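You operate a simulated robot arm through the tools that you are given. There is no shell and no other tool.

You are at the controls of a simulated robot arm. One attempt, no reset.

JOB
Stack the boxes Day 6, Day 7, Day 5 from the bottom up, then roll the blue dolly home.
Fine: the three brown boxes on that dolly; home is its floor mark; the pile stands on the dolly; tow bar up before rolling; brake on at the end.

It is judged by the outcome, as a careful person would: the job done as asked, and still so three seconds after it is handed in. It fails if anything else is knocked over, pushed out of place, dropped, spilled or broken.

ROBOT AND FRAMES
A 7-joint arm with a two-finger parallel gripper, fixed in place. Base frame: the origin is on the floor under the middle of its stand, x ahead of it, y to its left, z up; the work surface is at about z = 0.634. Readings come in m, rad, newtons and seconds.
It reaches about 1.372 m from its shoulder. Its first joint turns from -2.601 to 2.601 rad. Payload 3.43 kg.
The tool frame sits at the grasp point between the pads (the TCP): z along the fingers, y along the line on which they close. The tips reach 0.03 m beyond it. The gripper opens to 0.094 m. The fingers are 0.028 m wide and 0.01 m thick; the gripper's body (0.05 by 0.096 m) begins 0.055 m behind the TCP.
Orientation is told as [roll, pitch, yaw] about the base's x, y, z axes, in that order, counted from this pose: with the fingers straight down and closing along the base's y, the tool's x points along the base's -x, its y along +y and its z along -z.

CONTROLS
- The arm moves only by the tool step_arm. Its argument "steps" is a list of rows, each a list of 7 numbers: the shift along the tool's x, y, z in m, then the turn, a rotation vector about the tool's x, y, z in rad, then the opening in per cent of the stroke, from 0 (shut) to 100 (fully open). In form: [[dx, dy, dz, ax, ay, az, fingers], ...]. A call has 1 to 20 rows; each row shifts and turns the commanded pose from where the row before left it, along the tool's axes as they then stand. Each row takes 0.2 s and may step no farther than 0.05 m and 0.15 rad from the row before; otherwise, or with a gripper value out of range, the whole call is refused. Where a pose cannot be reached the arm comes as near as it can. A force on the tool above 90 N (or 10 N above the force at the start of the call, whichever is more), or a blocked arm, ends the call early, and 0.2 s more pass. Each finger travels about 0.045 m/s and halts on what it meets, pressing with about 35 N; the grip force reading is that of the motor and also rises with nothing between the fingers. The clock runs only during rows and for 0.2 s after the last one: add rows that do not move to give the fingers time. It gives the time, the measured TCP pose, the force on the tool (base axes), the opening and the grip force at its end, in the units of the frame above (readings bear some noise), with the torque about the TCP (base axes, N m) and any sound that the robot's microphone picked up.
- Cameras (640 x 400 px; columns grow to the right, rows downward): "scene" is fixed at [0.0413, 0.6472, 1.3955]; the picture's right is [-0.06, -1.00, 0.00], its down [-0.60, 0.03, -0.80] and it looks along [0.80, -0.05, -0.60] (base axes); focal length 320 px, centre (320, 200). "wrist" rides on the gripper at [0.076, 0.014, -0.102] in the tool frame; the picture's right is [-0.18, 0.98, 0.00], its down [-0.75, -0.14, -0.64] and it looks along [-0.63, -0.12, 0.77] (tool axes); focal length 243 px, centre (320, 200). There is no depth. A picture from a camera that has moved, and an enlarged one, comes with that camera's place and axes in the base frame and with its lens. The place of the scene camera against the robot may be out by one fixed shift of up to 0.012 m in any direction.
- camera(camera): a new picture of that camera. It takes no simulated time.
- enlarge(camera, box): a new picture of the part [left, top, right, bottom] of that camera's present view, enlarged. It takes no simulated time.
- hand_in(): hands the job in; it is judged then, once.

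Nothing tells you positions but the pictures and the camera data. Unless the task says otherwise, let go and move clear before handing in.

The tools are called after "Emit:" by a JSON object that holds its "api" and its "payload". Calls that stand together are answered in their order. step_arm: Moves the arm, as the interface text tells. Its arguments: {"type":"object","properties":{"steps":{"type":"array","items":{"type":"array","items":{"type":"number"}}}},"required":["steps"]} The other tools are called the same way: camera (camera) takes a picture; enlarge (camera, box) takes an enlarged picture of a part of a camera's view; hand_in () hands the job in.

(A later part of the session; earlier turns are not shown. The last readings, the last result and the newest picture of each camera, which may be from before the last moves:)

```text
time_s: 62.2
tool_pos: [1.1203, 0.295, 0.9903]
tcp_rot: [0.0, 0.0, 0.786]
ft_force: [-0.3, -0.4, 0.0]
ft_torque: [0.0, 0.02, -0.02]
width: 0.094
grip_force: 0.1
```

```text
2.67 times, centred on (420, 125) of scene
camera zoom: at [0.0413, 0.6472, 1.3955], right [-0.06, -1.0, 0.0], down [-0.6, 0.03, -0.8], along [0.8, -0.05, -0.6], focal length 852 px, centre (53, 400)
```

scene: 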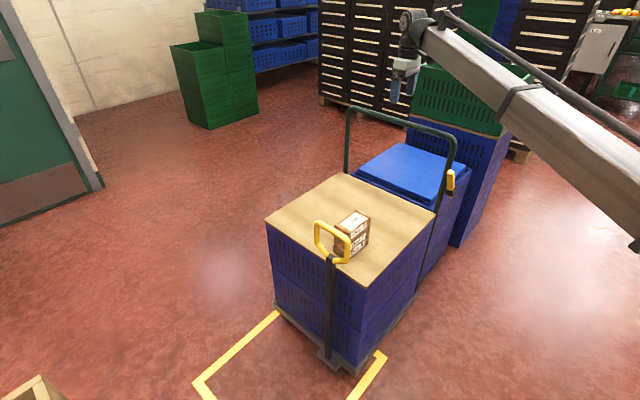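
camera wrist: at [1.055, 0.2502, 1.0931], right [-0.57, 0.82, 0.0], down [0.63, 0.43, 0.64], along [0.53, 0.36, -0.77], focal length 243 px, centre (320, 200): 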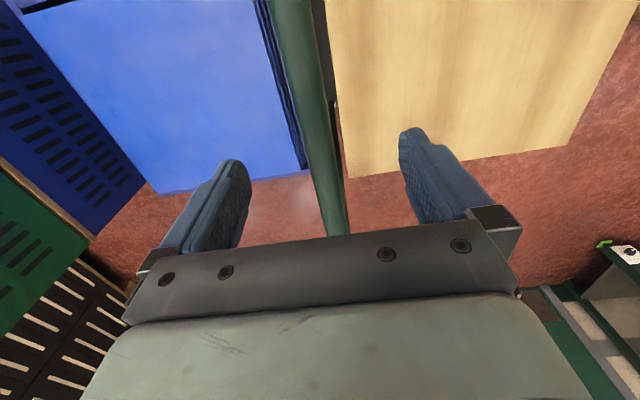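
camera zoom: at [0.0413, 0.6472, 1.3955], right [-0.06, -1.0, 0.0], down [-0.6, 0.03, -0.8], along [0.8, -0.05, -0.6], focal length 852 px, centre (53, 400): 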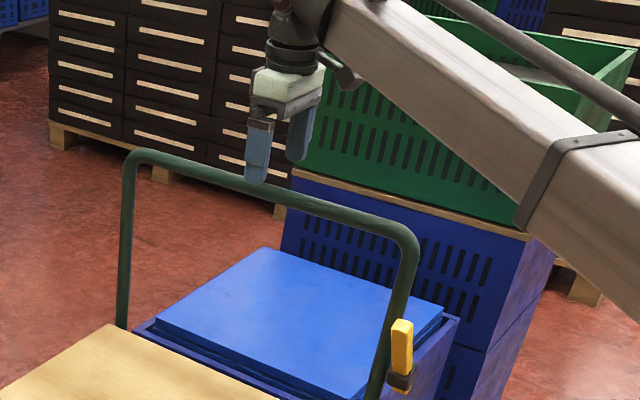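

The bar runs centrally between the fingers. I'll descend onto it and close.

Emit:
{"api": "step_arm", "payload": {"steps": [[0, -0.002, 0.03, 0, 0, 0, 100], [0, 0, 0.025, 0, 0, 0, 100], [0, 0, 0.01, 0, 0, 0, 100], [0, 0, 0, 0, 0, 0, 100]]}}

Emit:
{"api": "camera", "payload": {"camera": "wrist"}}

Emit:
{"api": "enlarge", "payload": {"camera": "scene", "box": [360, 70, 460, 170]}}

```text
time_s: 63.2
tool_pos: [1.1194, 0.2944, 0.9242]
tcp_rot: [0.0, -0.001, 0.785]
ft_force: [-0.2, 0.4, 1.0]
ft_torque: [0.0, 0.03, 0.05]
width: 0.0939
grip_force: 0.0
```

```text
taken
camera wrist: at [1.0537, 0.2488, 1.0269], right [-0.56, 0.83, 0.0], down [0.63, 0.43, 0.64], along [0.53, 0.36, -0.77], focal length 243 px, centre (320, 200)
```

wrist: 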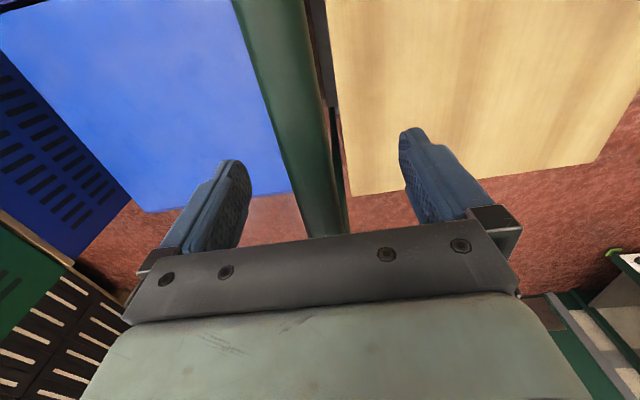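

```text
4.00 times, centred on (410, 120) of scene
camera zoom: at [0.0413, 0.6472, 1.3955], right [-0.06, -1.0, 0.0], down [-0.6, 0.03, -0.8], along [0.8, -0.05, -0.6], focal length 1278 px, centre (-40, 520)
```

zoom: 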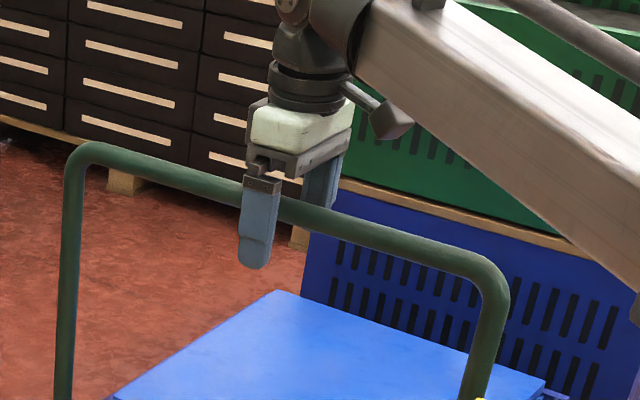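

The bar is within 3 mm of centre. I'll nudge and close on it.

Emit:
{"api": "step_arm", "payload": {"steps": [[0, -0.003, 0, 0, 0, 0, 80], [0, 0, 0, 0, 0, 0, 50], [0, 0, 0, 0, 0, 0, 30], [0, 0, 0, 0, 0, 0, 15], [0, 0, 0, 0, 0, 0, 0], [0, 0, 0, 0, 0, 0, 0]]}}

Emit:
{"api": "camera", "payload": {"camera": "wrist"}}

```text
time_s: 64.6
tool_pos: [1.1194, 0.2927, 0.9248]
tcp_rot: [0.002, 0.0, 0.787]
ft_force: [-6.9, 4.4, -0.6]
ft_torque: [-0.07, 0.08, -0.04]
width: 0.0266
grip_force: 44.8
```

```text
taken
camera wrist: at [1.0554, 0.2476, 1.0277], right [-0.57, 0.82, 0.0], down [0.63, 0.43, 0.64], along [0.53, 0.36, -0.77], focal length 243 px, centre (320, 200)
```

wrist: 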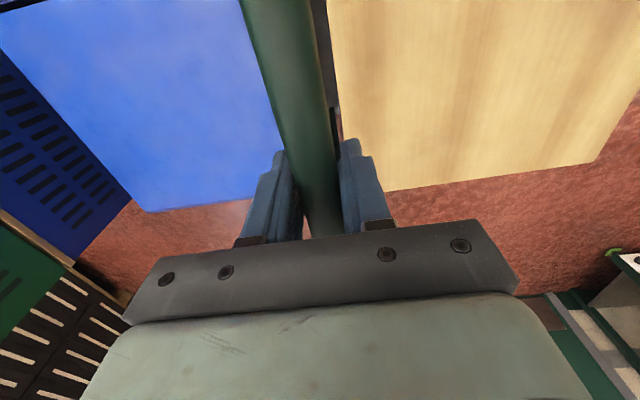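

I have the push bar (27 mm tube). Now a very gentle test pull of a few millimetres toward home, to see whether the brake is on.

Emit:
{"api": "step_arm", "payload": {"steps": [[0, 0.002, 0, 0, 0, 0, 0], [0, 0.002, 0, 0, 0, 0, 0], [0, 0, 0, 0, 0, 0, 0]]}}

```text
time_s: 65.4
tool_pos: [1.1198, 0.2919, 0.9231]
tcp_rot: [-0.005, 0.001, 0.784]
ft_force: [9.3, -16.2, 4.0]
ft_torque: [-0.22, 0.25, 0.34]
width: 0.0262
grip_force: 44.8
```

Emit:
{"api": "step_arm", "payload": {"steps": [[0, 0.002, 0, 0, 0, 0, 0], [0, 0.002, 0, 0, 0, 0, 0], [0, 0, 0, 0, 0, 0, 0]]}}

Emit:
{"api": "camera", "payload": {"camera": "scene"}}

```text
time_s: 66.2
tool_pos: [1.1192, 0.2927, 0.9242]
tcp_rot: [-0.008, 0.001, 0.783]
ft_force: [27.0, -37.0, -1.3]
ft_torque: [1.18, -0.86, 0.25]
width: 0.0264
grip_force: 45.1
```

```text
taken
```

scene: 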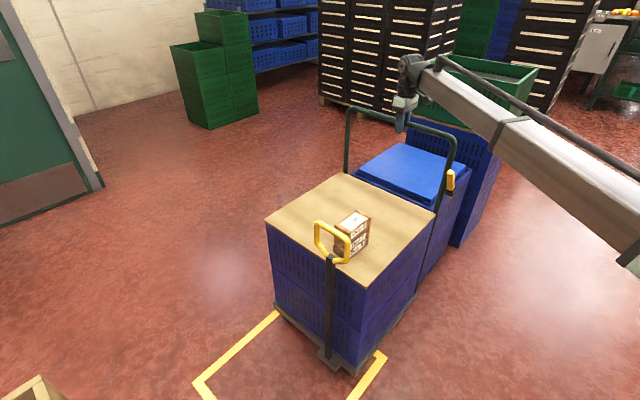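

The dolly holds against 45 N without moving, so the brake is on with the lever in its present position. I'll relax, let go of the bar, rise, and go to the lever.

Emit:
{"api": "step_arm", "payload": {"steps": [[0, -0.004, 0, 0, 0, 0, 0], [0, -0.003, 0, 0, 0, 0, 0], [0, 0, 0, 0, 0, 0, 50], [0, 0, 0, 0, 0, 0, 100], [0, 0, 0, 0, 0, 0, 100], [0, 0, 0, 0, 0, 0, 100], [0, 0, -0.03, 0, 0, 0, 100], [0, 0, -0.04, 0, 0, 0, 100], [0, 0, -0.05, 0, 0, 0, 100], [0, 0, 0, 0, 0, 0, 100]]}}

Emit:
{"api": "camera", "payload": {"camera": "scene"}}

```text
time_s: 68.4
tool_pos: [1.1224, 0.2968, 1.0499]
tcp_rot: [0.0, 0.003, 0.785]
ft_force: [0.2, 0.2, -0.3]
ft_torque: [-0.03, 0.03, 0.01]
width: 0.094
grip_force: 0.0
```

```text
taken
```

scene: 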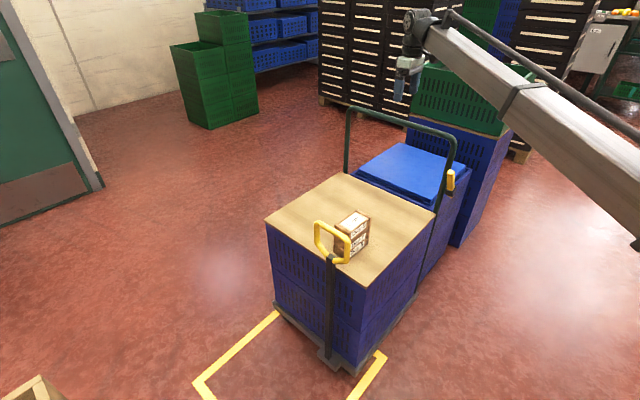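

Emit:
{"api": "step_arm", "payload": {"steps": [[0.025, 0.004, 0, 0, 0, 0, 60], [0.044, 0.0065, 0, 0, 0, 0, 30], [0.044, 0.0065, 0, 0, 0, 0, 0], [0.044, 0.0065, 0, 0, 0, 0, 0], [0.044, 0.0065, 0, 0, 0, 0, 0], [0.044, 0.0065, 0, 0, 0, 0, 0], [0.044, 0.0065, 0, 0, 0, 0, 0], [0.044, 0.0065, 0, 0, 0, 0, 0], [0.044, 0.0065, 0, 0, 0, 0, 0], [0.043, 0.005, 0, 0, 0, 0, 0], [0, 0, 0, 0, -0.13, 0, 0], [0, 0, 0, 0, -0.13, 0, 0], [0, 0, 0, 0, -0.13, 0, 0], [0, 0, 0, 0, -0.13, 0, 0], [0, 0, 0, 0, -0.13, 0, 0], [0, 0, 0, 0, -0.13, 0, 0], [0, 0, 0, 0, 0, 0, 0]]}}

Emit:
{"api": "camera", "payload": {"camera": "wrist"}}

Emit:
{"api": "camera", "payload": {"camera": "scene"}}

```text
time_s: 72.0
tool_pos: [0.7811, 0.0401, 1.0467]
tcp_rot: [0.001, -0.782, 0.784]
ft_force: [-0.3, 0.7, 0.3]
ft_torque: [0.02, -0.01, 0.0]
width: 0.0
grip_force: 33.3
```

```text
taken
camera wrist: at [0.681, -0.0407, 1.0647], right [-0.6, 0.79, 0.13], down [0.16, -0.04, 0.99], along [0.78, 0.61, -0.1], focal length 243 px, centre (320, 200)
```

wrist: 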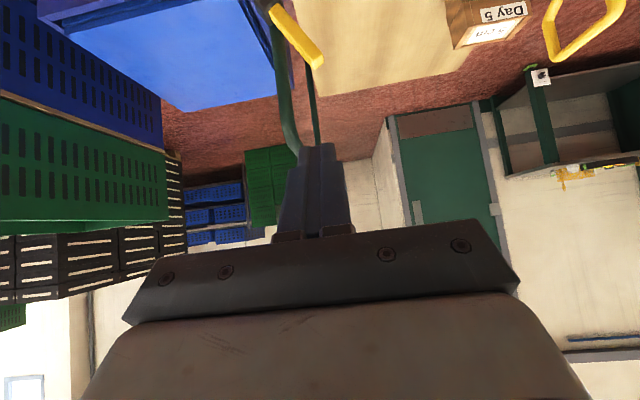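

```text
taken
```

scene: 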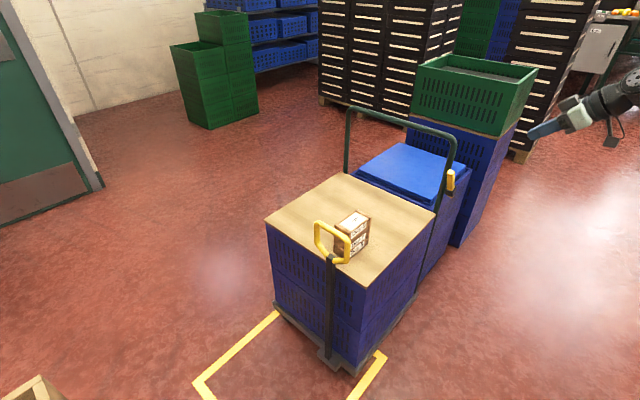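

The camera now looks level along the push-bar line, with the lever in view at the top. I'll enlarge it to measure.

Emit:
{"api": "enlarge", "payload": {"camera": "wrist", "box": [240, 0, 360, 80]}}

```text
5.00 times, centred on (300, 40) of wrist
camera zoom: at [0.681, -0.0407, 1.0647], right [-0.6, 0.79, 0.13], down [0.16, -0.04, 0.99], along [0.78, 0.61, -0.1], focal length 1213 px, centre (420, 1000)
```

zoom: 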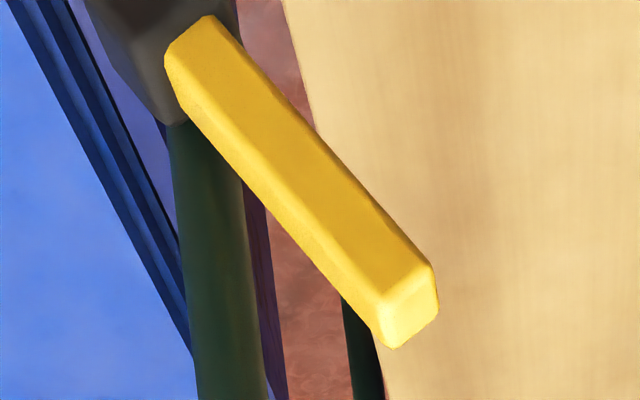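

The lever's end is at about u-offset 5–6 cm ahead of its hub, leaning 29° toward home. I'll bring the closed fingers to its home-side face from the outside, stopping a few centimetres off.

Emit:
{"api": "step_arm", "payload": {"steps": [[0, 0.024, 0, 0, 0, 0, 0], [0, 0.024, 0, 0, 0, 0, 0], [0.006, 0, 0.0406, 0, 0, 0, 0], [0.006, 0, 0.0406, 0, 0, 0, 0], [0.006, 0, 0.0406, 0, 0, 0, 0], [0.006, 0, 0.0406, 0, 0, 0, 0], [0.006, 0, 0.0406, 0, 0, 0, 0], [0.006, 0, 0.0406, 0, 0, 0, 0], [0.006, 0, 0.0406, 0, 0, 0, 0], [0, 0, 0, 0, 0, 0, 0]]}}

Emit:
{"api": "camera", "payload": {"camera": "wrist"}}

Emit:
{"api": "camera", "payload": {"camera": "scene"}}

```text
time_s: 74.2
tool_pos: [0.8699, 0.1933, 0.813]
tcp_rot: [0.001, -0.78, 0.787]
ft_force: [0.3, 0.2, -0.1]
ft_torque: [-0.01, -0.01, -0.02]
width: 0.0
grip_force: 33.0
```

```text
taken
camera wrist: at [0.7691, 0.1138, 0.8324], right [-0.6, 0.79, 0.13], down [0.16, -0.04, 0.99], along [0.78, 0.62, -0.1], focal length 243 px, centre (320, 200)
```

wrist: 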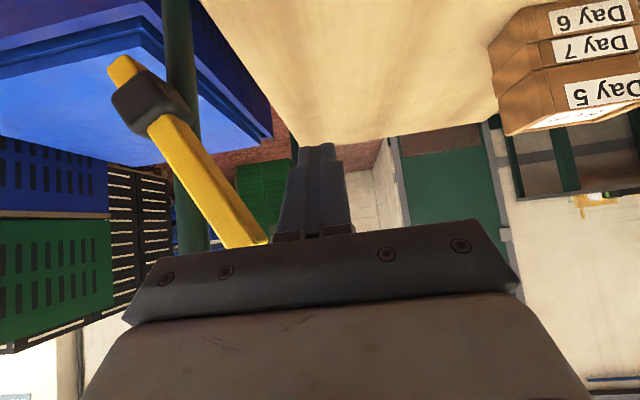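

```text
taken
```

scene: 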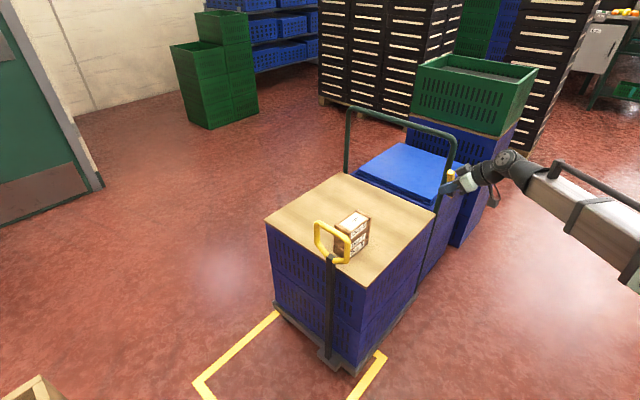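

The closed fingers are beside the lever on its home side. I'll zoom in to check clearances to the upright before pushing.

Emit:
{"api": "enlarge", "payload": {"camera": "wrist", "box": [90, 30, 370, 260]}}

Emit:
{"api": "enlarge", "payload": {"camera": "scene", "box": [420, 140, 500, 220]}}

```text
1.74 times, centred on (230, 145) of wrist
camera zoom: at [0.7691, 0.1138, 0.8324], right [-0.6, 0.79, 0.13], down [0.16, -0.04, 0.99], along [0.78, 0.62, -0.1], focal length 422 px, centre (476, 296)
```

zoom: 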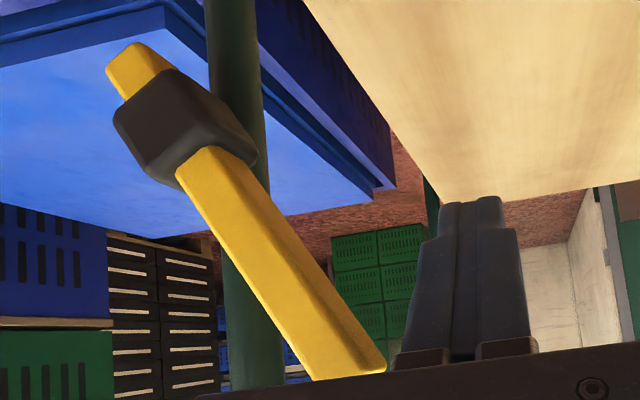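

```text
5.00 times, centred on (460, 180) of scene
camera zoom: at [0.0413, 0.6472, 1.3955], right [-0.06, -1.0, 0.0], down [-0.6, 0.03, -0.8], along [0.8, -0.05, -0.6], focal length 1598 px, centre (-380, 300)
```

zoom: 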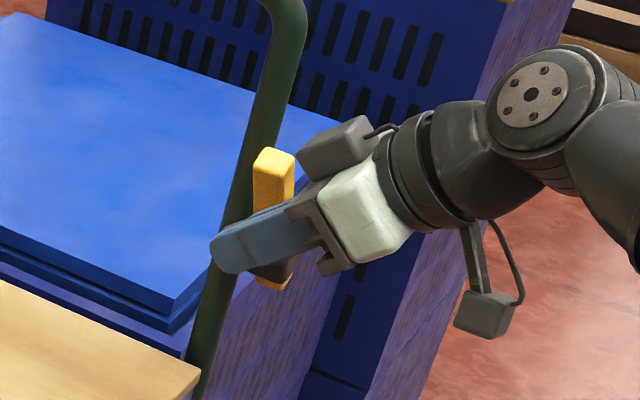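

Fingers cross the lever's path with about 2 cm clearance to the upright. I'll push the lever slowly back toward the push bar.

Emit:
{"api": "step_arm", "payload": {"steps": [[0, -0.01, 0, 0, 0, 0, 0], [0, -0.01, 0, 0, 0, 0, 0], [0, -0.01, 0, 0, 0, 0, 0], [0, -0.008, 0, 0, 0, 0, 0], [0, -0.008, 0, 0, 0, 0, 0], [0, -0.008, 0, 0, 0, 0, 0], [0, 0, 0, 0, 0, 0, 0]]}}

Emit:
{"api": "camera", "payload": {"camera": "wrist"}}

```text
time_s: 75.8
tool_pos: [0.9041, 0.1555, 0.8143]
tcp_rot: [0.0, -0.779, 0.786]
ft_force: [-2.0, 1.8, 0.1]
ft_torque: [-0.05, 0.0, -0.01]
width: 0.0002
grip_force: 32.5
```

```text
taken
camera wrist: at [0.8058, 0.0753, 0.8335], right [-0.6, 0.79, 0.13], down [0.16, -0.04, 0.99], along [0.78, 0.62, -0.1], focal length 243 px, centre (320, 200)
```

wrist: 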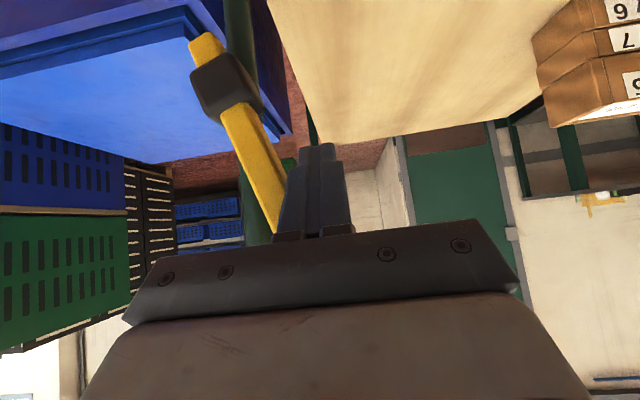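

The lever turns easily (about 3 N). I continue pushing it past upright.

Emit:
{"api": "step_arm", "payload": {"steps": [[0, -0.01, 0, 0, 0, 0, 0], [0, -0.01, 0, 0, 0, 0, 0], [0, -0.01, 0, 0, 0, 0, 0], [0, -0.01, 0, 0, 0, 0, 0], [0, 0, 0, 0, 0, 0, 0]]}}

Emit:
{"api": "camera", "payload": {"camera": "wrist"}}

```text
time_s: 77.0
tool_pos: [0.9346, 0.1272, 0.8155]
tcp_rot: [0.0, -0.78, 0.787]
ft_force: [-1.6, 0.4, 0.1]
ft_torque: [0.0, -0.04, -0.05]
width: 0.0
grip_force: 32.7
```

```text
taken
camera wrist: at [0.834, 0.0469, 0.8342], right [-0.6, 0.79, 0.13], down [0.16, -0.04, 0.99], along [0.78, 0.61, -0.1], focal length 243 px, centre (320, 200)
```

wrist: 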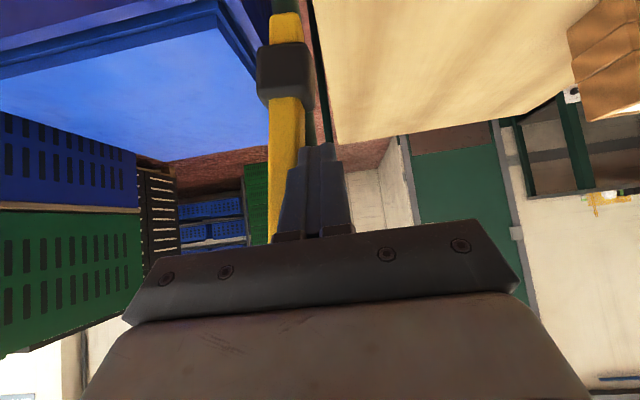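

Emit:
{"api": "step_arm", "payload": {"steps": [[0, -0.01, 0, 0, 0, 0, 0], [0, -0.01, 0, 0, 0, 0, 0], [0, -0.01, 0, 0, 0, 0, 0], [0, 0, 0, 0, 0, 0, 0]]}}

Emit:
{"api": "camera", "payload": {"camera": "wrist"}}

```text
time_s: 78.0
tool_pos: [0.9486, 0.114, 0.8133]
tcp_rot: [0.021, -0.776, 0.782]
ft_force: [-41.4, 43.7, 6.3]
ft_torque: [1.37, 1.19, 0.71]
width: 0.0
grip_force: 33.2
```

```text
taken
camera wrist: at [0.8495, 0.0319, 0.8336], right [-0.61, 0.78, 0.14], down [0.17, -0.05, 0.98], along [0.77, 0.63, -0.11], focal length 243 px, centre (320, 200)
```

wrist: 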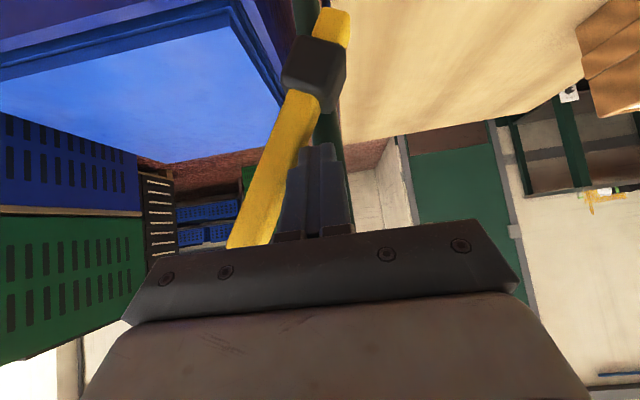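

The lever has reached its other stop, leaning about 29° the other way; I'm pressing on it with 60 N, so I back off right away and check.

Emit:
{"api": "step_arm", "payload": {"steps": [[0, 0.012, 0, 0, 0, 0, 0], [0, 0.015, 0, 0, 0, 0, 0], [0, 0.02, 0, 0, 0, 0, 0], [0, 0, 0, 0, 0, 0, 0]]}}

Emit:
{"api": "camera", "payload": {"camera": "wrist"}}

Emit:
{"api": "camera", "payload": {"camera": "scene"}}

Emit:
{"api": "enlarge", "payload": {"camera": "scene", "box": [420, 140, 500, 220]}}

```text
time_s: 79.0
tool_pos: [0.9231, 0.1374, 0.8142]
tcp_rot: [-0.002, -0.78, 0.786]
ft_force: [-0.2, -0.3, -0.6]
ft_torque: [-0.03, -0.01, -0.02]
width: 0.0
grip_force: 32.9
```

```text
taken
camera wrist: at [0.8219, 0.057, 0.8333], right [-0.6, 0.79, 0.13], down [0.16, -0.04, 0.99], along [0.78, 0.61, -0.1], focal length 243 px, centre (320, 200)
```

wrist: 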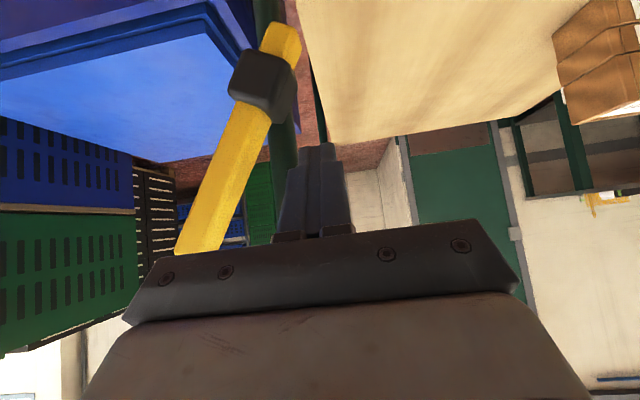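

```text
taken
```

scene: 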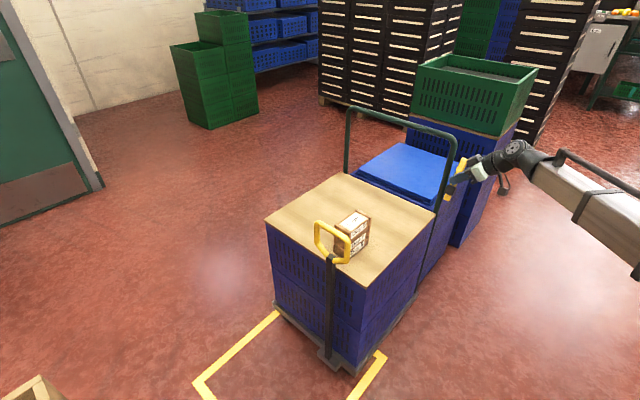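

```text
5.00 times, centred on (460, 180) of scene
camera zoom: at [0.0413, 0.6472, 1.3955], right [-0.06, -1.0, 0.0], down [-0.6, 0.03, -0.8], along [0.8, -0.05, -0.6], focal length 1598 px, centre (-380, 300)
```

zoom: 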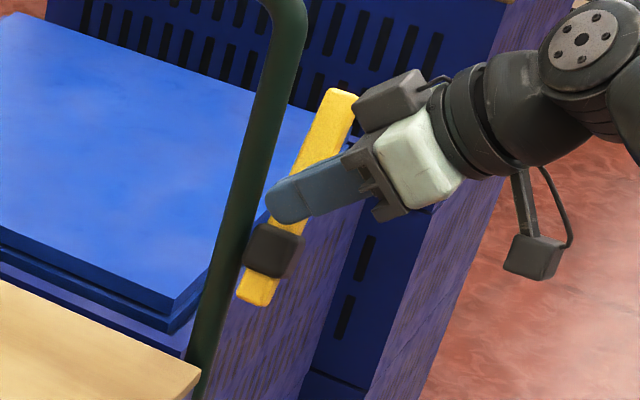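

The lever now rests at its other stop and the dolly hasn't moved. I'll retreat, straighten the gripper, and return above the middle of the push bar.

Emit:
{"api": "step_arm", "payload": {"steps": [[-0.006, 0, -0.0406, 0, 0, 0, 0], [-0.006, 0, -0.0406, 0, 0, 0, 0], [-0.006, 0, -0.0406, 0, 0, 0, 0], [-0.006, 0, -0.0406, 0, 0, 0, 0], [-0.006, 0, -0.0406, 0, 0, 0, 0], [-0.006, 0, -0.0406, 0, 0, 0, 0], [-0.006, 0, -0.0406, 0, 0, 0, 0], [0, 0, 0, 0, 0.13, 0, 0], [0, 0, 0, 0, 0.13, 0, 0], [0, 0, 0, 0, 0.13, 0, 0], [0, 0, 0, 0, 0.13, 0, 0], [0, 0, 0, 0, 0.13, 0, 0], [0, 0, 0, 0, 0.13, 0, 0], [0, 0, 0, 0, 0, 0, 0]]}}

Emit:
{"api": "step_arm", "payload": {"steps": [[-0.025, -0.002, 0, 0, 0, 0, 30], [-0.044, -0.003, 0, 0, 0, 0, 60], [-0.044, -0.003, 0, 0, 0, 0, 100], [-0.044, -0.003, 0, 0, 0, 0, 100], [-0.044, -0.003, 0, 0, 0, 0, 100], [-0.044, -0.003, 0, 0, 0, 0, 100], [-0.044, -0.003, 0, 0, 0, 0, 100], [-0.044, -0.003, 0, 0, 0, 0, 100], [-0.044, -0.003, 0, 0, 0, 0, 100], [-0.044, -0.003, 0, 0, 0, 0, 100], [0, 0, 0, 0, 0, 0, 100]]}}

Emit:
{"api": "camera", "payload": {"camera": "wrist"}}

Emit:
{"api": "camera", "payload": {"camera": "scene"}}

```text
time_s: 82.0
tool_pos: [0.801, 0.0193, 1.0455]
tcp_rot: [0.001, 0.001, 0.784]
ft_force: [1.2, 0.0, 0.2]
ft_torque: [-0.04, -0.01, 0.01]
width: 0.0001
grip_force: 32.7
```

```text
time_s: 84.4
tool_pos: [1.1202, 0.2976, 1.0476]
tcp_rot: [-0.001, 0.002, 0.787]
ft_force: [-0.4, 0.5, -0.1]
ft_torque: [0.01, -0.01, 0.0]
width: 0.094
grip_force: 0.1
```

```text
taken
camera wrist: at [1.0555, 0.2518, 1.1494], right [-0.56, 0.83, 0.0], down [0.63, 0.43, 0.64], along [0.53, 0.36, -0.77], focal length 243 px, centre (320, 200)
```

wrist: 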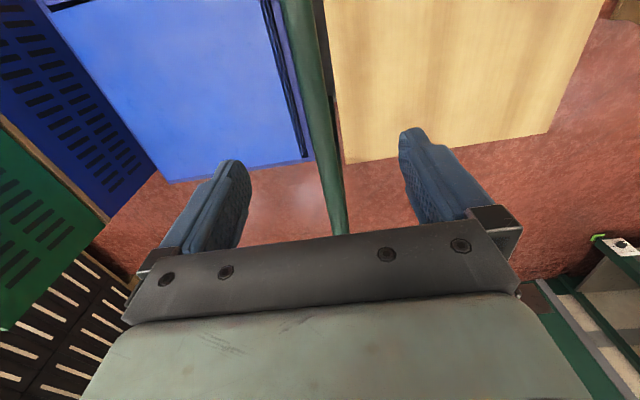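

```text
taken
```

scene: 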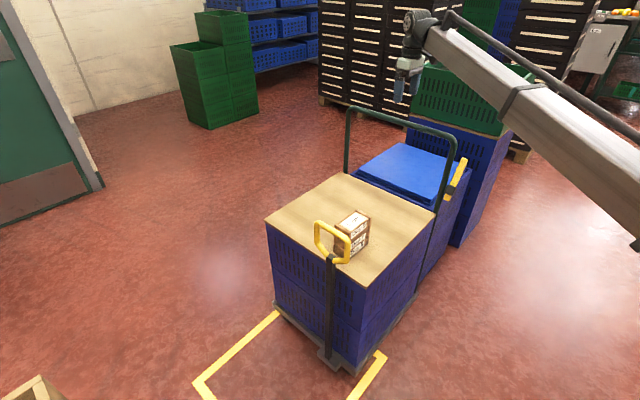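

Emit:
{"api": "step_arm", "payload": {"steps": [[0, -0.003, 0.03, 0, 0, 0, 100], [0, 0, 0.04, 0, 0, 0, 100], [0, 0, 0.04, 0, 0, 0, 100], [0, 0, 0.0135, 0, 0, 0, 100], [0, 0, 0, 0, 0, 0, 80], [0, 0, 0, 0, 0, 0, 50], [0, 0, 0, 0, 0, 0, 30], [0, 0, 0, 0, 0, 0, 15], [0, 0, 0, 0, 0, 0, 0], [0, 0, 0, 0, 0, 0, 0]]}}

Emit:
{"api": "camera", "payload": {"camera": "wrist"}}

```text
time_s: 86.6
tool_pos: [1.1226, 0.2951, 0.9221]
tcp_rot: [0.002, -0.001, 0.785]
ft_force: [-7.1, 4.9, -1.9]
ft_torque: [0.0, -0.02, -0.08]
width: 0.0265
grip_force: 45.0
```

```text
taken
camera wrist: at [1.0577, 0.2499, 1.0261], right [-0.57, 0.82, 0.0], down [0.63, 0.43, 0.64], along [0.53, 0.36, -0.77], focal length 243 px, centre (320, 200)
```

wrist: 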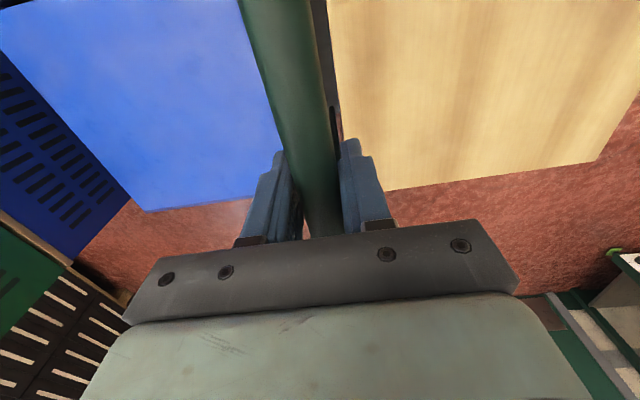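

I hold the push bar again. Gentle pull toward home to see if it now rolls.

Emit:
{"api": "step_arm", "payload": {"steps": [[0, 0.002, 0, 0, 0, 0, 0], [0, 0.002, 0, 0, 0, 0, 0], [0, 0.002, 0, 0, 0, 0, 0], [0, 0, 0, 0, 0, 0, 0]]}}

```text
time_s: 87.6
tool_pos: [1.1185, 0.298, 0.9235]
tcp_rot: [0.001, -0.002, 0.786]
ft_force: [6.7, 2.6, 7.1]
ft_torque: [-0.22, -0.02, -0.18]
width: 0.0264
grip_force: 44.6
```

It rolls: about 5 mm moved with only a few newtons. I'll pull smoothly toward home in stages, watching the force and the pile.

Emit:
{"api": "step_arm", "payload": {"steps": [[0, 0.003, 0, 0, 0, 0, 0], [0, 0.006, 0, 0, 0, 0, 0], [0, 0.009, 0, 0, 0, 0, 0], [0, 0.012, 0, 0, 0, 0, 0], [0, 0.012, 0, 0, 0, 0, 0], [0, 0.012, 0, 0, 0, 0, 0], [0, 0.009, 0, 0, 0, 0, 0], [0, 0.006, 0, 0, 0, 0, 0], [0, 0.003, 0, 0, 0, 0, 0], [0, 0, 0, 0, 0, 0, 0]]}}

Emit:
{"api": "camera", "payload": {"camera": "scene"}}

Emit:
{"api": "camera", "payload": {"camera": "wrist"}}

```text
time_s: 89.8
tool_pos: [1.0661, 0.3505, 0.9229]
tcp_rot: [-0.001, -0.002, 0.785]
ft_force: [19.7, 13.9, 36.6]
ft_torque: [-0.38, 0.38, -0.06]
width: 0.0262
grip_force: 44.5
```

```text
taken
```

scene: 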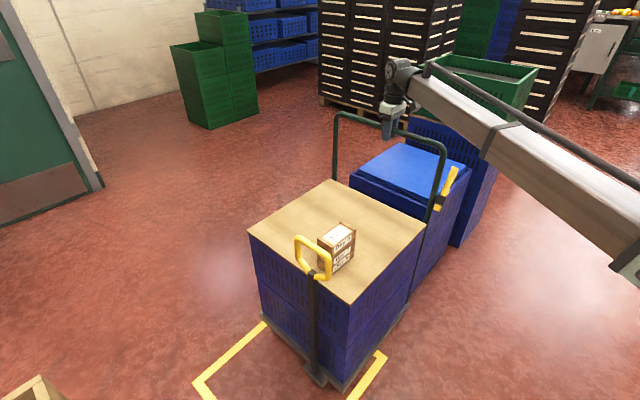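

```text
taken
camera wrist: at [1.0013, 0.3057, 1.0256], right [-0.57, 0.82, 0.0], down [0.63, 0.43, 0.65], along [0.53, 0.36, -0.76], focal length 243 px, centre (320, 200)
```

wrist: 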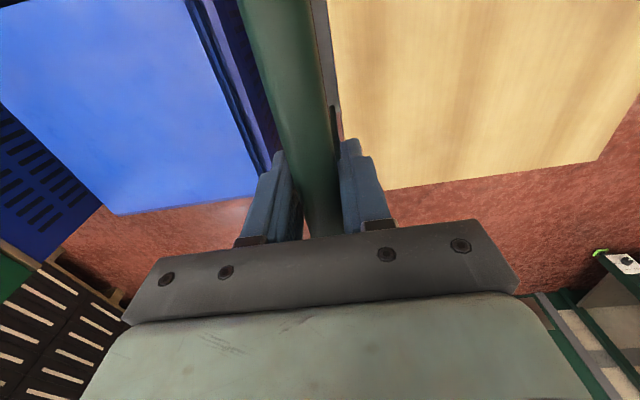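

The dolly has rolled about 8 cm and the pile stands. Some sideways/vertical strain (24 N, 37 N) has built up, so I'll correct by about a millimetre and continue.

Emit:
{"api": "step_arm", "payload": {"steps": [[-0.0006, 0.003, -0.0008, 0, 0, 0, 0], [-0.0006, 0.006, -0.0008, 0, 0, 0, 0], [-0.0001, 0.009, -0.0002, 0, 0, 0, 0], [-0.0001, 0.012, -0.0002, 0, 0, 0, 0], [-0.0001, 0.012, -0.0002, 0, 0, 0, 0], [-0.0001, 0.012, -0.0002, 0, 0, 0, 0], [-0.0001, 0.012, -0.0002, 0, 0, 0, 0], [-0.0001, 0.012, -0.0002, 0, 0, 0, 0], [-0.0001, 0.009, -0.0001, 0, 0, 0, 0], [0, 0.006, 0, 0, 0, 0, 0], [0, 0.003, 0, 0, 0, 0, 0], [0, 0, 0, 0, 0, 0, 0]]}}

Emit:
{"api": "camera", "payload": {"camera": "scene"}}

```text
time_s: 92.4
tool_pos: [0.9976, 0.4178, 0.9233]
tcp_rot: [0.001, 0.002, 0.787]
ft_force: [-4.4, -10.3, -37.4]
ft_torque: [0.55, -0.54, -0.04]
width: 0.026
grip_force: 44.7
```

```text
taken
```

scene: 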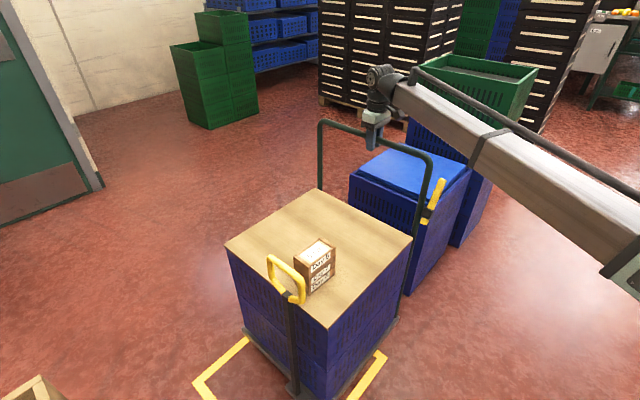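

Total travel is about 17.5 cm; I over-corrected upward slightly (−37 N), so I ease that and continue another 10 cm.

Emit:
{"api": "step_arm", "payload": {"steps": [[0.0003, 0.003, 0.0008, 0, 0, 0, 0], [0.0002, 0.006, 0.0007, 0, 0, 0, 0], [0, 0.009, 0, 0, 0, 0, 0], [0, 0.012, 0, 0, 0, 0, 0], [0, 0.012, 0, 0, 0, 0, 0], [0, 0.012, 0, 0, 0, 0, 0], [0, 0.012, 0, 0, 0, 0, 0], [0, 0.012, 0, 0, 0, 0, 0], [0, 0.009, 0, 0, 0, 0, 0], [0, 0.006, 0, 0, 0, 0, 0], [0, 0.003, 0, 0, 0, 0, 0], [0, 0, 0, 0, 0, 0, 0]]}}

Emit:
{"api": "camera", "payload": {"camera": "scene"}}

Emit:
{"api": "enlarge", "payload": {"camera": "scene", "box": [160, 220, 420, 400]}}

```text
time_s: 95.0
tool_pos: [0.9305, 0.4852, 0.9234]
tcp_rot: [0.0, -0.001, 0.785]
ft_force: [-4.2, -9.2, 0.6]
ft_torque: [0.69, -0.75, 0.03]
width: 0.0263
grip_force: 45.2
```

```text
taken
```

scene: 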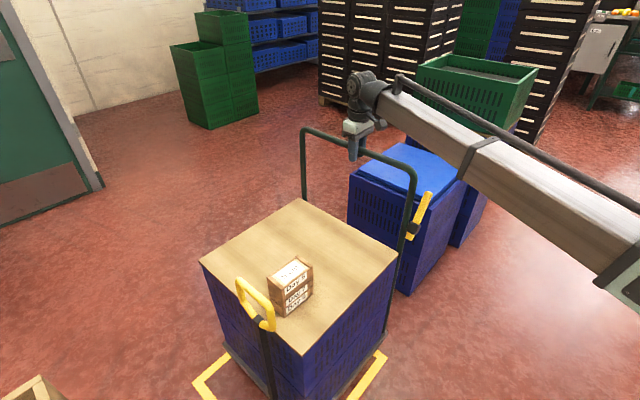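

```text
2.22 times, centred on (290, 310) of scene
camera zoom: at [0.0413, 0.6472, 1.3955], right [-0.06, -1.0, 0.0], down [-0.6, 0.03, -0.8], along [0.8, -0.05, -0.6], focal length 710 px, centre (387, -44)
```

zoom: 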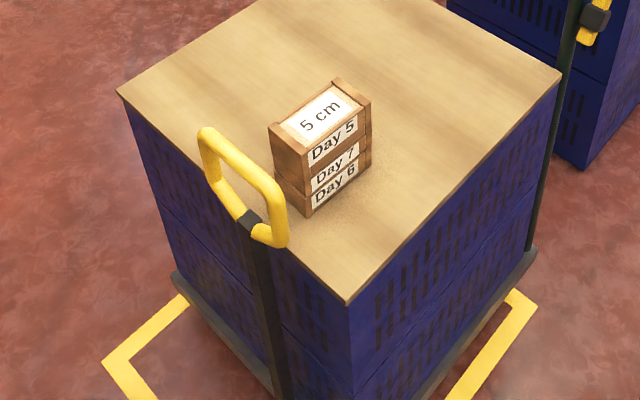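

The pile rides steadily and forces are low; about 27 cm done, roughly 8–9 cm to go. I'll pull 6 cm more and measure margins to the floor mark.

Emit:
{"api": "step_arm", "payload": {"steps": [[0.0002, 0.003, 0, 0, 0, 0, 0], [0.0002, 0.006, 0, 0, 0, 0, 0], [0, 0.009, 0, 0, 0, 0, 0], [0, 0.012, 0, 0, 0, 0, 0], [0, 0.012, 0, 0, 0, 0, 0], [0, 0.009, 0, 0, 0, 0, 0], [0, 0.006, 0, 0, 0, 0, 0], [0, 0.003, 0, 0, 0, 0, 0], [0, 0, 0, 0, 0, 0, 0]]}}

Emit:
{"api": "camera", "payload": {"camera": "scene"}}

Emit:
{"api": "enlarge", "payload": {"camera": "scene", "box": [300, 270, 420, 400]}}

Emit:
{"api": "enlarge", "payload": {"camera": "scene", "box": [160, 270, 300, 400]}}

```text
time_s: 97.0
tool_pos: [0.8897, 0.5268, 0.9234]
tcp_rot: [-0.002, -0.002, 0.784]
ft_force: [-4.4, -13.7, -7.1]
ft_torque: [0.7, -0.59, 0.12]
width: 0.0261
grip_force: 45.1
```

```text
taken
```

scene: 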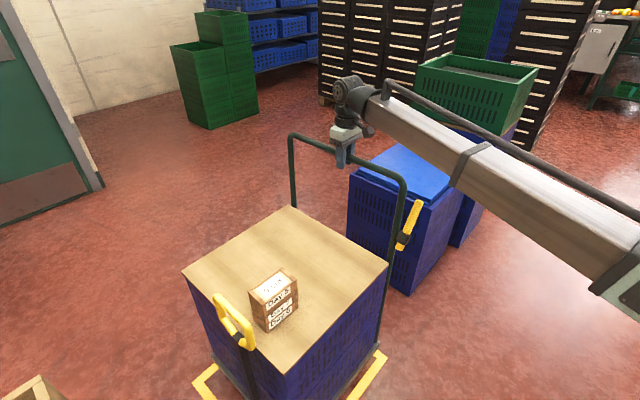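

```text
3.08 times, centred on (360, 335) of scene
camera zoom: at [0.0413, 0.6472, 1.3955], right [-0.06, -1.0, 0.0], down [-0.6, 0.03, -0.8], along [0.8, -0.05, -0.6], focal length 983 px, centre (197, -215)
```

zoom: 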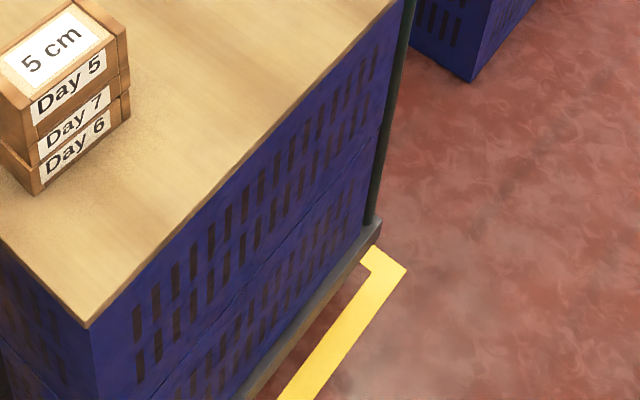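

```text
3.08 times, centred on (230, 335) of scene
camera zoom: at [0.0413, 0.6472, 1.3955], right [-0.06, -1.0, 0.0], down [-0.6, 0.03, -0.8], along [0.8, -0.05, -0.6], focal length 983 px, centre (597, -215)
```

zoom: 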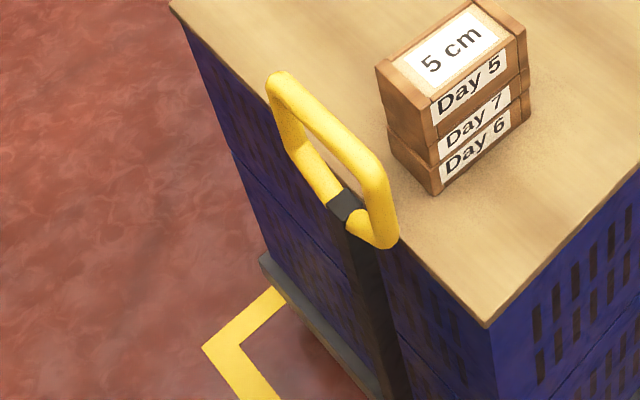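

The deck sits centred sideways in the mark, and I measure about 3.1 cm left to centre it lengthwise. I'll pull the final bit gently.

Emit:
{"api": "step_arm", "payload": {"steps": [[0, 0.003, 0, 0, 0, 0, 0], [0, 0.006, 0, 0, 0, 0, 0], [0, 0.008, 0, 0, 0, 0, 0], [0, 0.007, 0, 0, 0, 0, 0], [0, 0.005, 0, 0, 0, 0, 0], [0, 0.002, 0, 0, 0, 0, 0], [0, 0, 0, 0, 0, 0, 0]]}}

Emit:
{"api": "camera", "payload": {"camera": "scene"}}

Emit:
{"api": "enlarge", "payload": {"camera": "scene", "box": [300, 270, 420, 400]}}

Emit:
{"api": "enlarge", "payload": {"camera": "scene", "box": [160, 270, 300, 400]}}

```text
time_s: 98.6
tool_pos: [0.8685, 0.5493, 0.9232]
tcp_rot: [0.0, 0.0, 0.784]
ft_force: [-0.5, -12.0, -9.0]
ft_torque: [-0.43, 0.49, 0.09]
width: 0.0263
grip_force: 44.8
```

```text
taken
```

scene: 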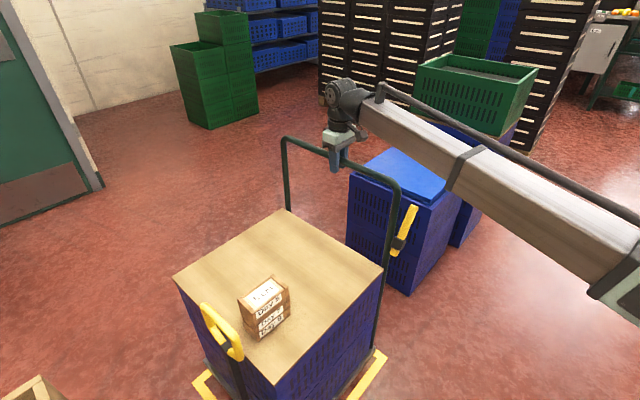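

```text
3.08 times, centred on (360, 335) of scene
camera zoom: at [0.0413, 0.6472, 1.3955], right [-0.06, -1.0, 0.0], down [-0.6, 0.03, -0.8], along [0.8, -0.05, -0.6], focal length 983 px, centre (197, -215)
```

zoom: 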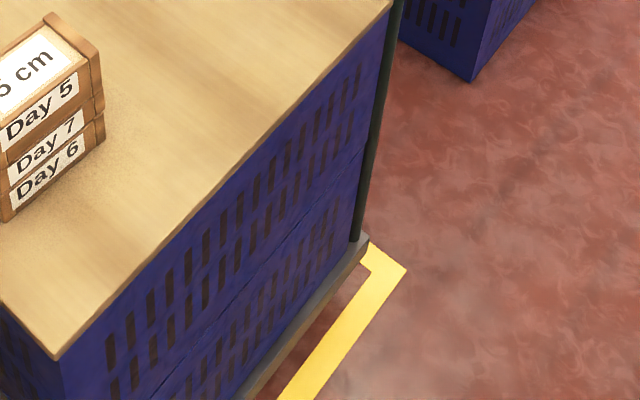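

```text
3.08 times, centred on (230, 335) of scene
camera zoom: at [0.0413, 0.6472, 1.3955], right [-0.06, -1.0, 0.0], down [-0.6, 0.03, -0.8], along [0.8, -0.05, -0.6], focal length 983 px, centre (597, -215)
```

zoom: 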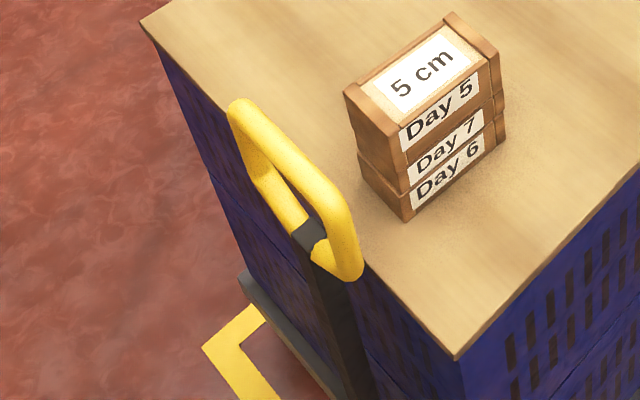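

The deck now measures centred in the mark (within a few mm both ways). I'll let go of the push bar, rise, and go round to put the brake on.

Emit:
{"api": "step_arm", "payload": {"steps": [[0, -0.001, 0, 0, 0, 0, 0], [0, 0, 0, 0, 0, 0, 40], [0, 0, 0, 0, 0, 0, 70], [0, 0, 0, 0, 0, 0, 100], [0, 0, 0, 0, 0, 0, 100], [0, 0, 0, 0, 0, 0, 100], [0, 0, -0.03, 0, 0, 0, 100], [0, 0, -0.045, 0, 0, 0, 100], [0, 0, -0.05, 0, 0, 0, 100], [0, 0, 0, 0, 0, 0, 100]]}}

Emit:
{"api": "camera", "payload": {"camera": "wrist"}}

Emit:
{"api": "camera", "payload": {"camera": "scene"}}

```text
time_s: 100.8
tool_pos: [0.8695, 0.5502, 1.0512]
tcp_rot: [0.0, 0.0, 0.786]
ft_force: [-0.2, 0.2, 0.2]
ft_torque: [-0.02, -0.01, 0.0]
width: 0.0941
grip_force: 0.0
```

```text
taken
camera wrist: at [0.8057, 0.5051, 1.1531], right [-0.56, 0.83, 0.0], down [0.63, 0.43, 0.64], along [0.53, 0.36, -0.77], focal length 243 px, centre (320, 200)
```

wrist: 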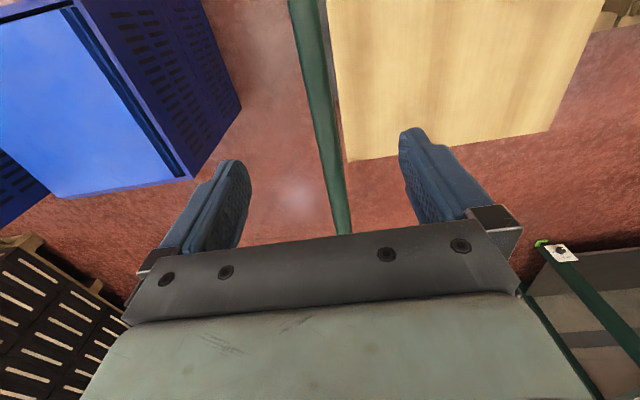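

```text
taken
```

scene: 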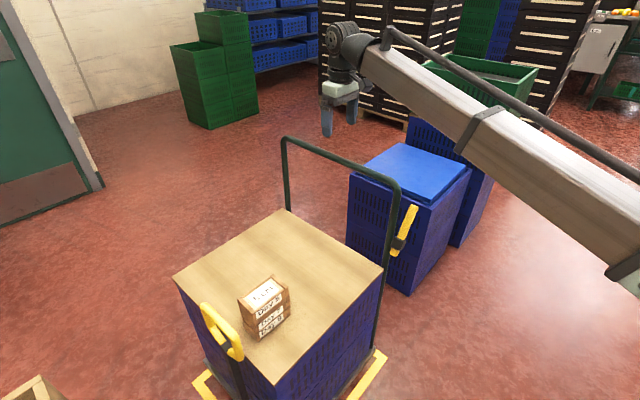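

The dolly stays in place after release. I move round to the outside of the right upright, behind the lever, with fingers closed and tilted as before.

Emit:
{"api": "step_arm", "payload": {"steps": [[0.025, -0.008, 0, 0, 0, 0, 60], [0.044, -0.012, 0, 0, 0, 0, 30], [0.044, -0.012, 0, 0, 0, 0, 0], [0.044, -0.012, 0, 0, 0, 0, 0], [0.044, -0.012, 0, 0, 0, 0, 0], [0.044, -0.012, 0, 0, 0, 0, 0], [0.044, -0.012, 0, 0, 0, 0, 0], [0.044, -0.012, 0, 0, 0, 0, 0], [0.044, -0.012, 0, 0, 0, 0, 0], [0.043, -0.012, 0, 0, 0, 0, 0], [0, 0, 0, 0, 0, 0, 0]]}}

Emit:
{"api": "step_arm", "payload": {"steps": [[0, 0, 0, 0, -0.13, 0, 0], [0, 0, 0, 0, -0.13, 0, 0], [0, 0, 0, 0, -0.13, 0, 0], [0, 0, 0, 0, -0.13, 0, 0], [0, 0, 0, 0, -0.13, 0, 0], [0, 0, 0, 0, -0.13, 0, 0], [0, 0, 0, 0, 0, 0, 0]]}}

Emit:
{"api": "camera", "payload": {"camera": "wrist"}}

Emit:
{"api": "camera", "payload": {"camera": "scene"}}

```text
time_s: 103.2
tool_pos: [0.6532, 0.1708, 1.0504]
tcp_rot: [0.0, 0.0, 0.787]
ft_force: [0.5, 0.1, -0.1]
ft_torque: [0.0, -0.01, -0.01]
width: 0.0001
grip_force: 33.0
```

```text
time_s: 104.8
tool_pos: [0.6531, 0.1714, 1.0493]
tcp_rot: [0.001, -0.783, 0.786]
ft_force: [0.0, -0.3, -0.2]
ft_torque: [-0.02, 0.01, 0.03]
width: 0.0
grip_force: 32.7
```

```text
taken
camera wrist: at [0.5529, 0.0904, 1.0677], right [-0.6, 0.79, 0.13], down [0.16, -0.04, 0.99], along [0.78, 0.62, -0.1], focal length 243 px, centre (320, 200)
```

wrist: 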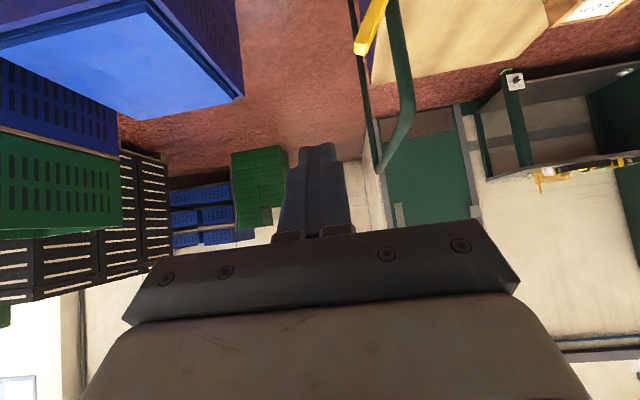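

```text
taken
```

scene: 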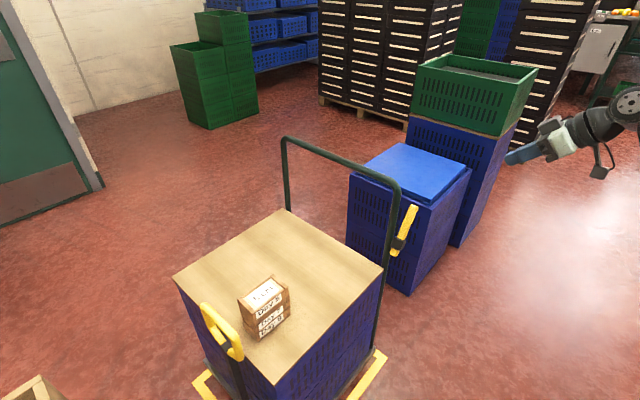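

The lever is where expected, leaning back about 29°. I'll bring the fingers in behind it.

Emit:
{"api": "step_arm", "payload": {"steps": [[0.0064, 0, 0.0407, 0, 0, 0, 0], [0.0064, 0, 0.0407, 0, 0, 0, 0], [0.0064, 0, 0.0407, 0, 0, 0, 0], [0.0064, 0, 0.0407, 0, 0, 0, 0], [0.0064, 0, 0.0407, 0, 0, 0, 0], [0.0064, 0, 0.0407, 0, 0, 0, 0], [0.0064, 0, 0.0407, 0, 0, 0, 0], [0, 0, 0, 0, 0, 0, 0]]}}

Emit:
{"api": "camera", "payload": {"camera": "wrist"}}

Emit:
{"api": "enlarge", "payload": {"camera": "scene", "box": [370, 180, 470, 260]}}

```text
time_s: 106.6
tool_pos: [0.7708, 0.2912, 0.8116]
tcp_rot: [-0.002, -0.78, 0.787]
ft_force: [-0.3, 0.3, -0.7]
ft_torque: [0.02, -0.01, -0.02]
width: 0.0
grip_force: 32.9
```

```text
taken
camera wrist: at [0.6704, 0.2115, 0.8311], right [-0.6, 0.79, 0.13], down [0.16, -0.04, 0.99], along [0.78, 0.61, -0.1], focal length 243 px, centre (320, 200)
```

wrist: 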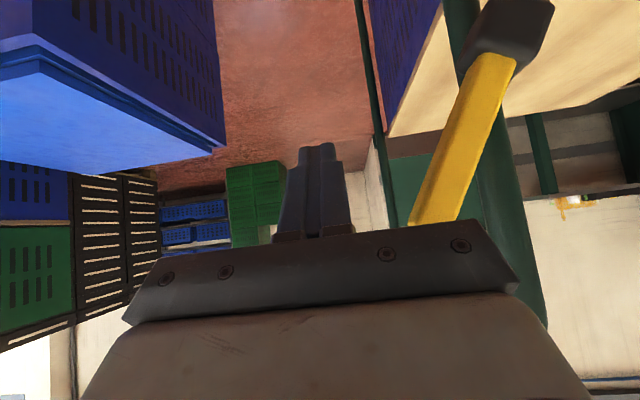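

```text
5.00 times, centred on (420, 220) of scene
camera zoom: at [0.0413, 0.6472, 1.3955], right [-0.06, -1.0, 0.0], down [-0.6, 0.03, -0.8], along [0.8, -0.05, -0.6], focal length 1598 px, centre (-180, 100)
```

zoom: 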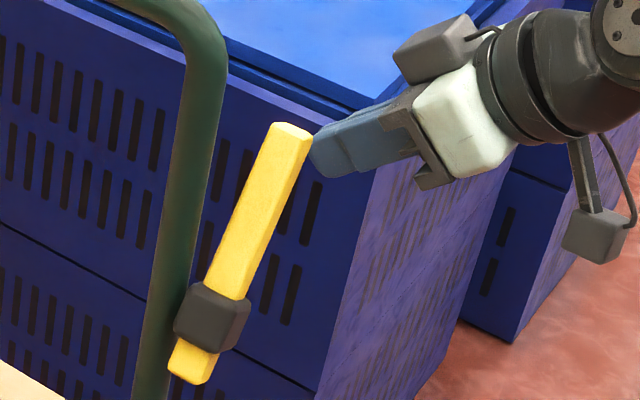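

The fingers are just behind the lever. I'll push it gently toward home to apply the brake, in small steps.

Emit:
{"api": "step_arm", "payload": {"steps": [[0, 0.01, 0, 0, 0, 0, 0], [0, 0.01, 0, 0, 0, 0, 0], [0, 0.01, 0, 0, 0, 0, 0], [0, 0.01, 0, 0, 0, 0, 0], [0, 0.01, 0, 0, 0, 0, 0], [0, 0.01, 0, 0, 0, 0, 0], [0, 0, 0, 0, 0, 0, 0]]}}

Emit:
{"api": "camera", "payload": {"camera": "wrist"}}

Emit:
{"api": "camera", "payload": {"camera": "scene"}}

```text
time_s: 108.2
tool_pos: [0.7295, 0.3326, 0.8144]
tcp_rot: [0.0, -0.78, 0.787]
ft_force: [1.0, -2.7, -0.4]
ft_torque: [0.04, 0.0, 0.02]
width: 0.0001
grip_force: 33.3
```

```text
taken
camera wrist: at [0.6296, 0.2518, 0.8334], right [-0.6, 0.79, 0.13], down [0.16, -0.04, 0.99], along [0.78, 0.62, -0.1], focal length 243 px, centre (320, 200)
```

wrist: 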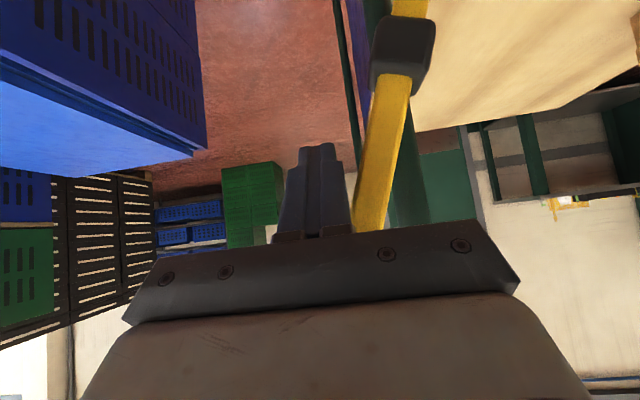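

```text
taken
```

scene: 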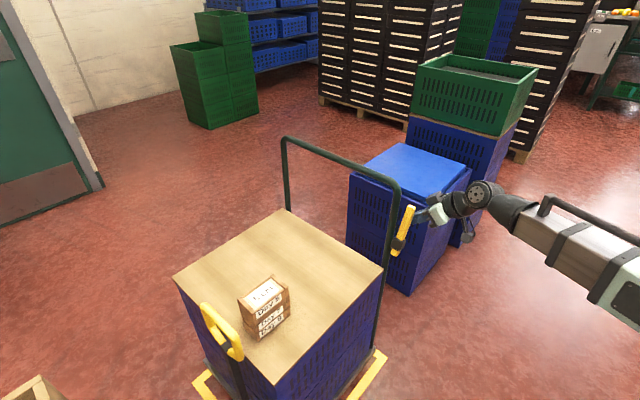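

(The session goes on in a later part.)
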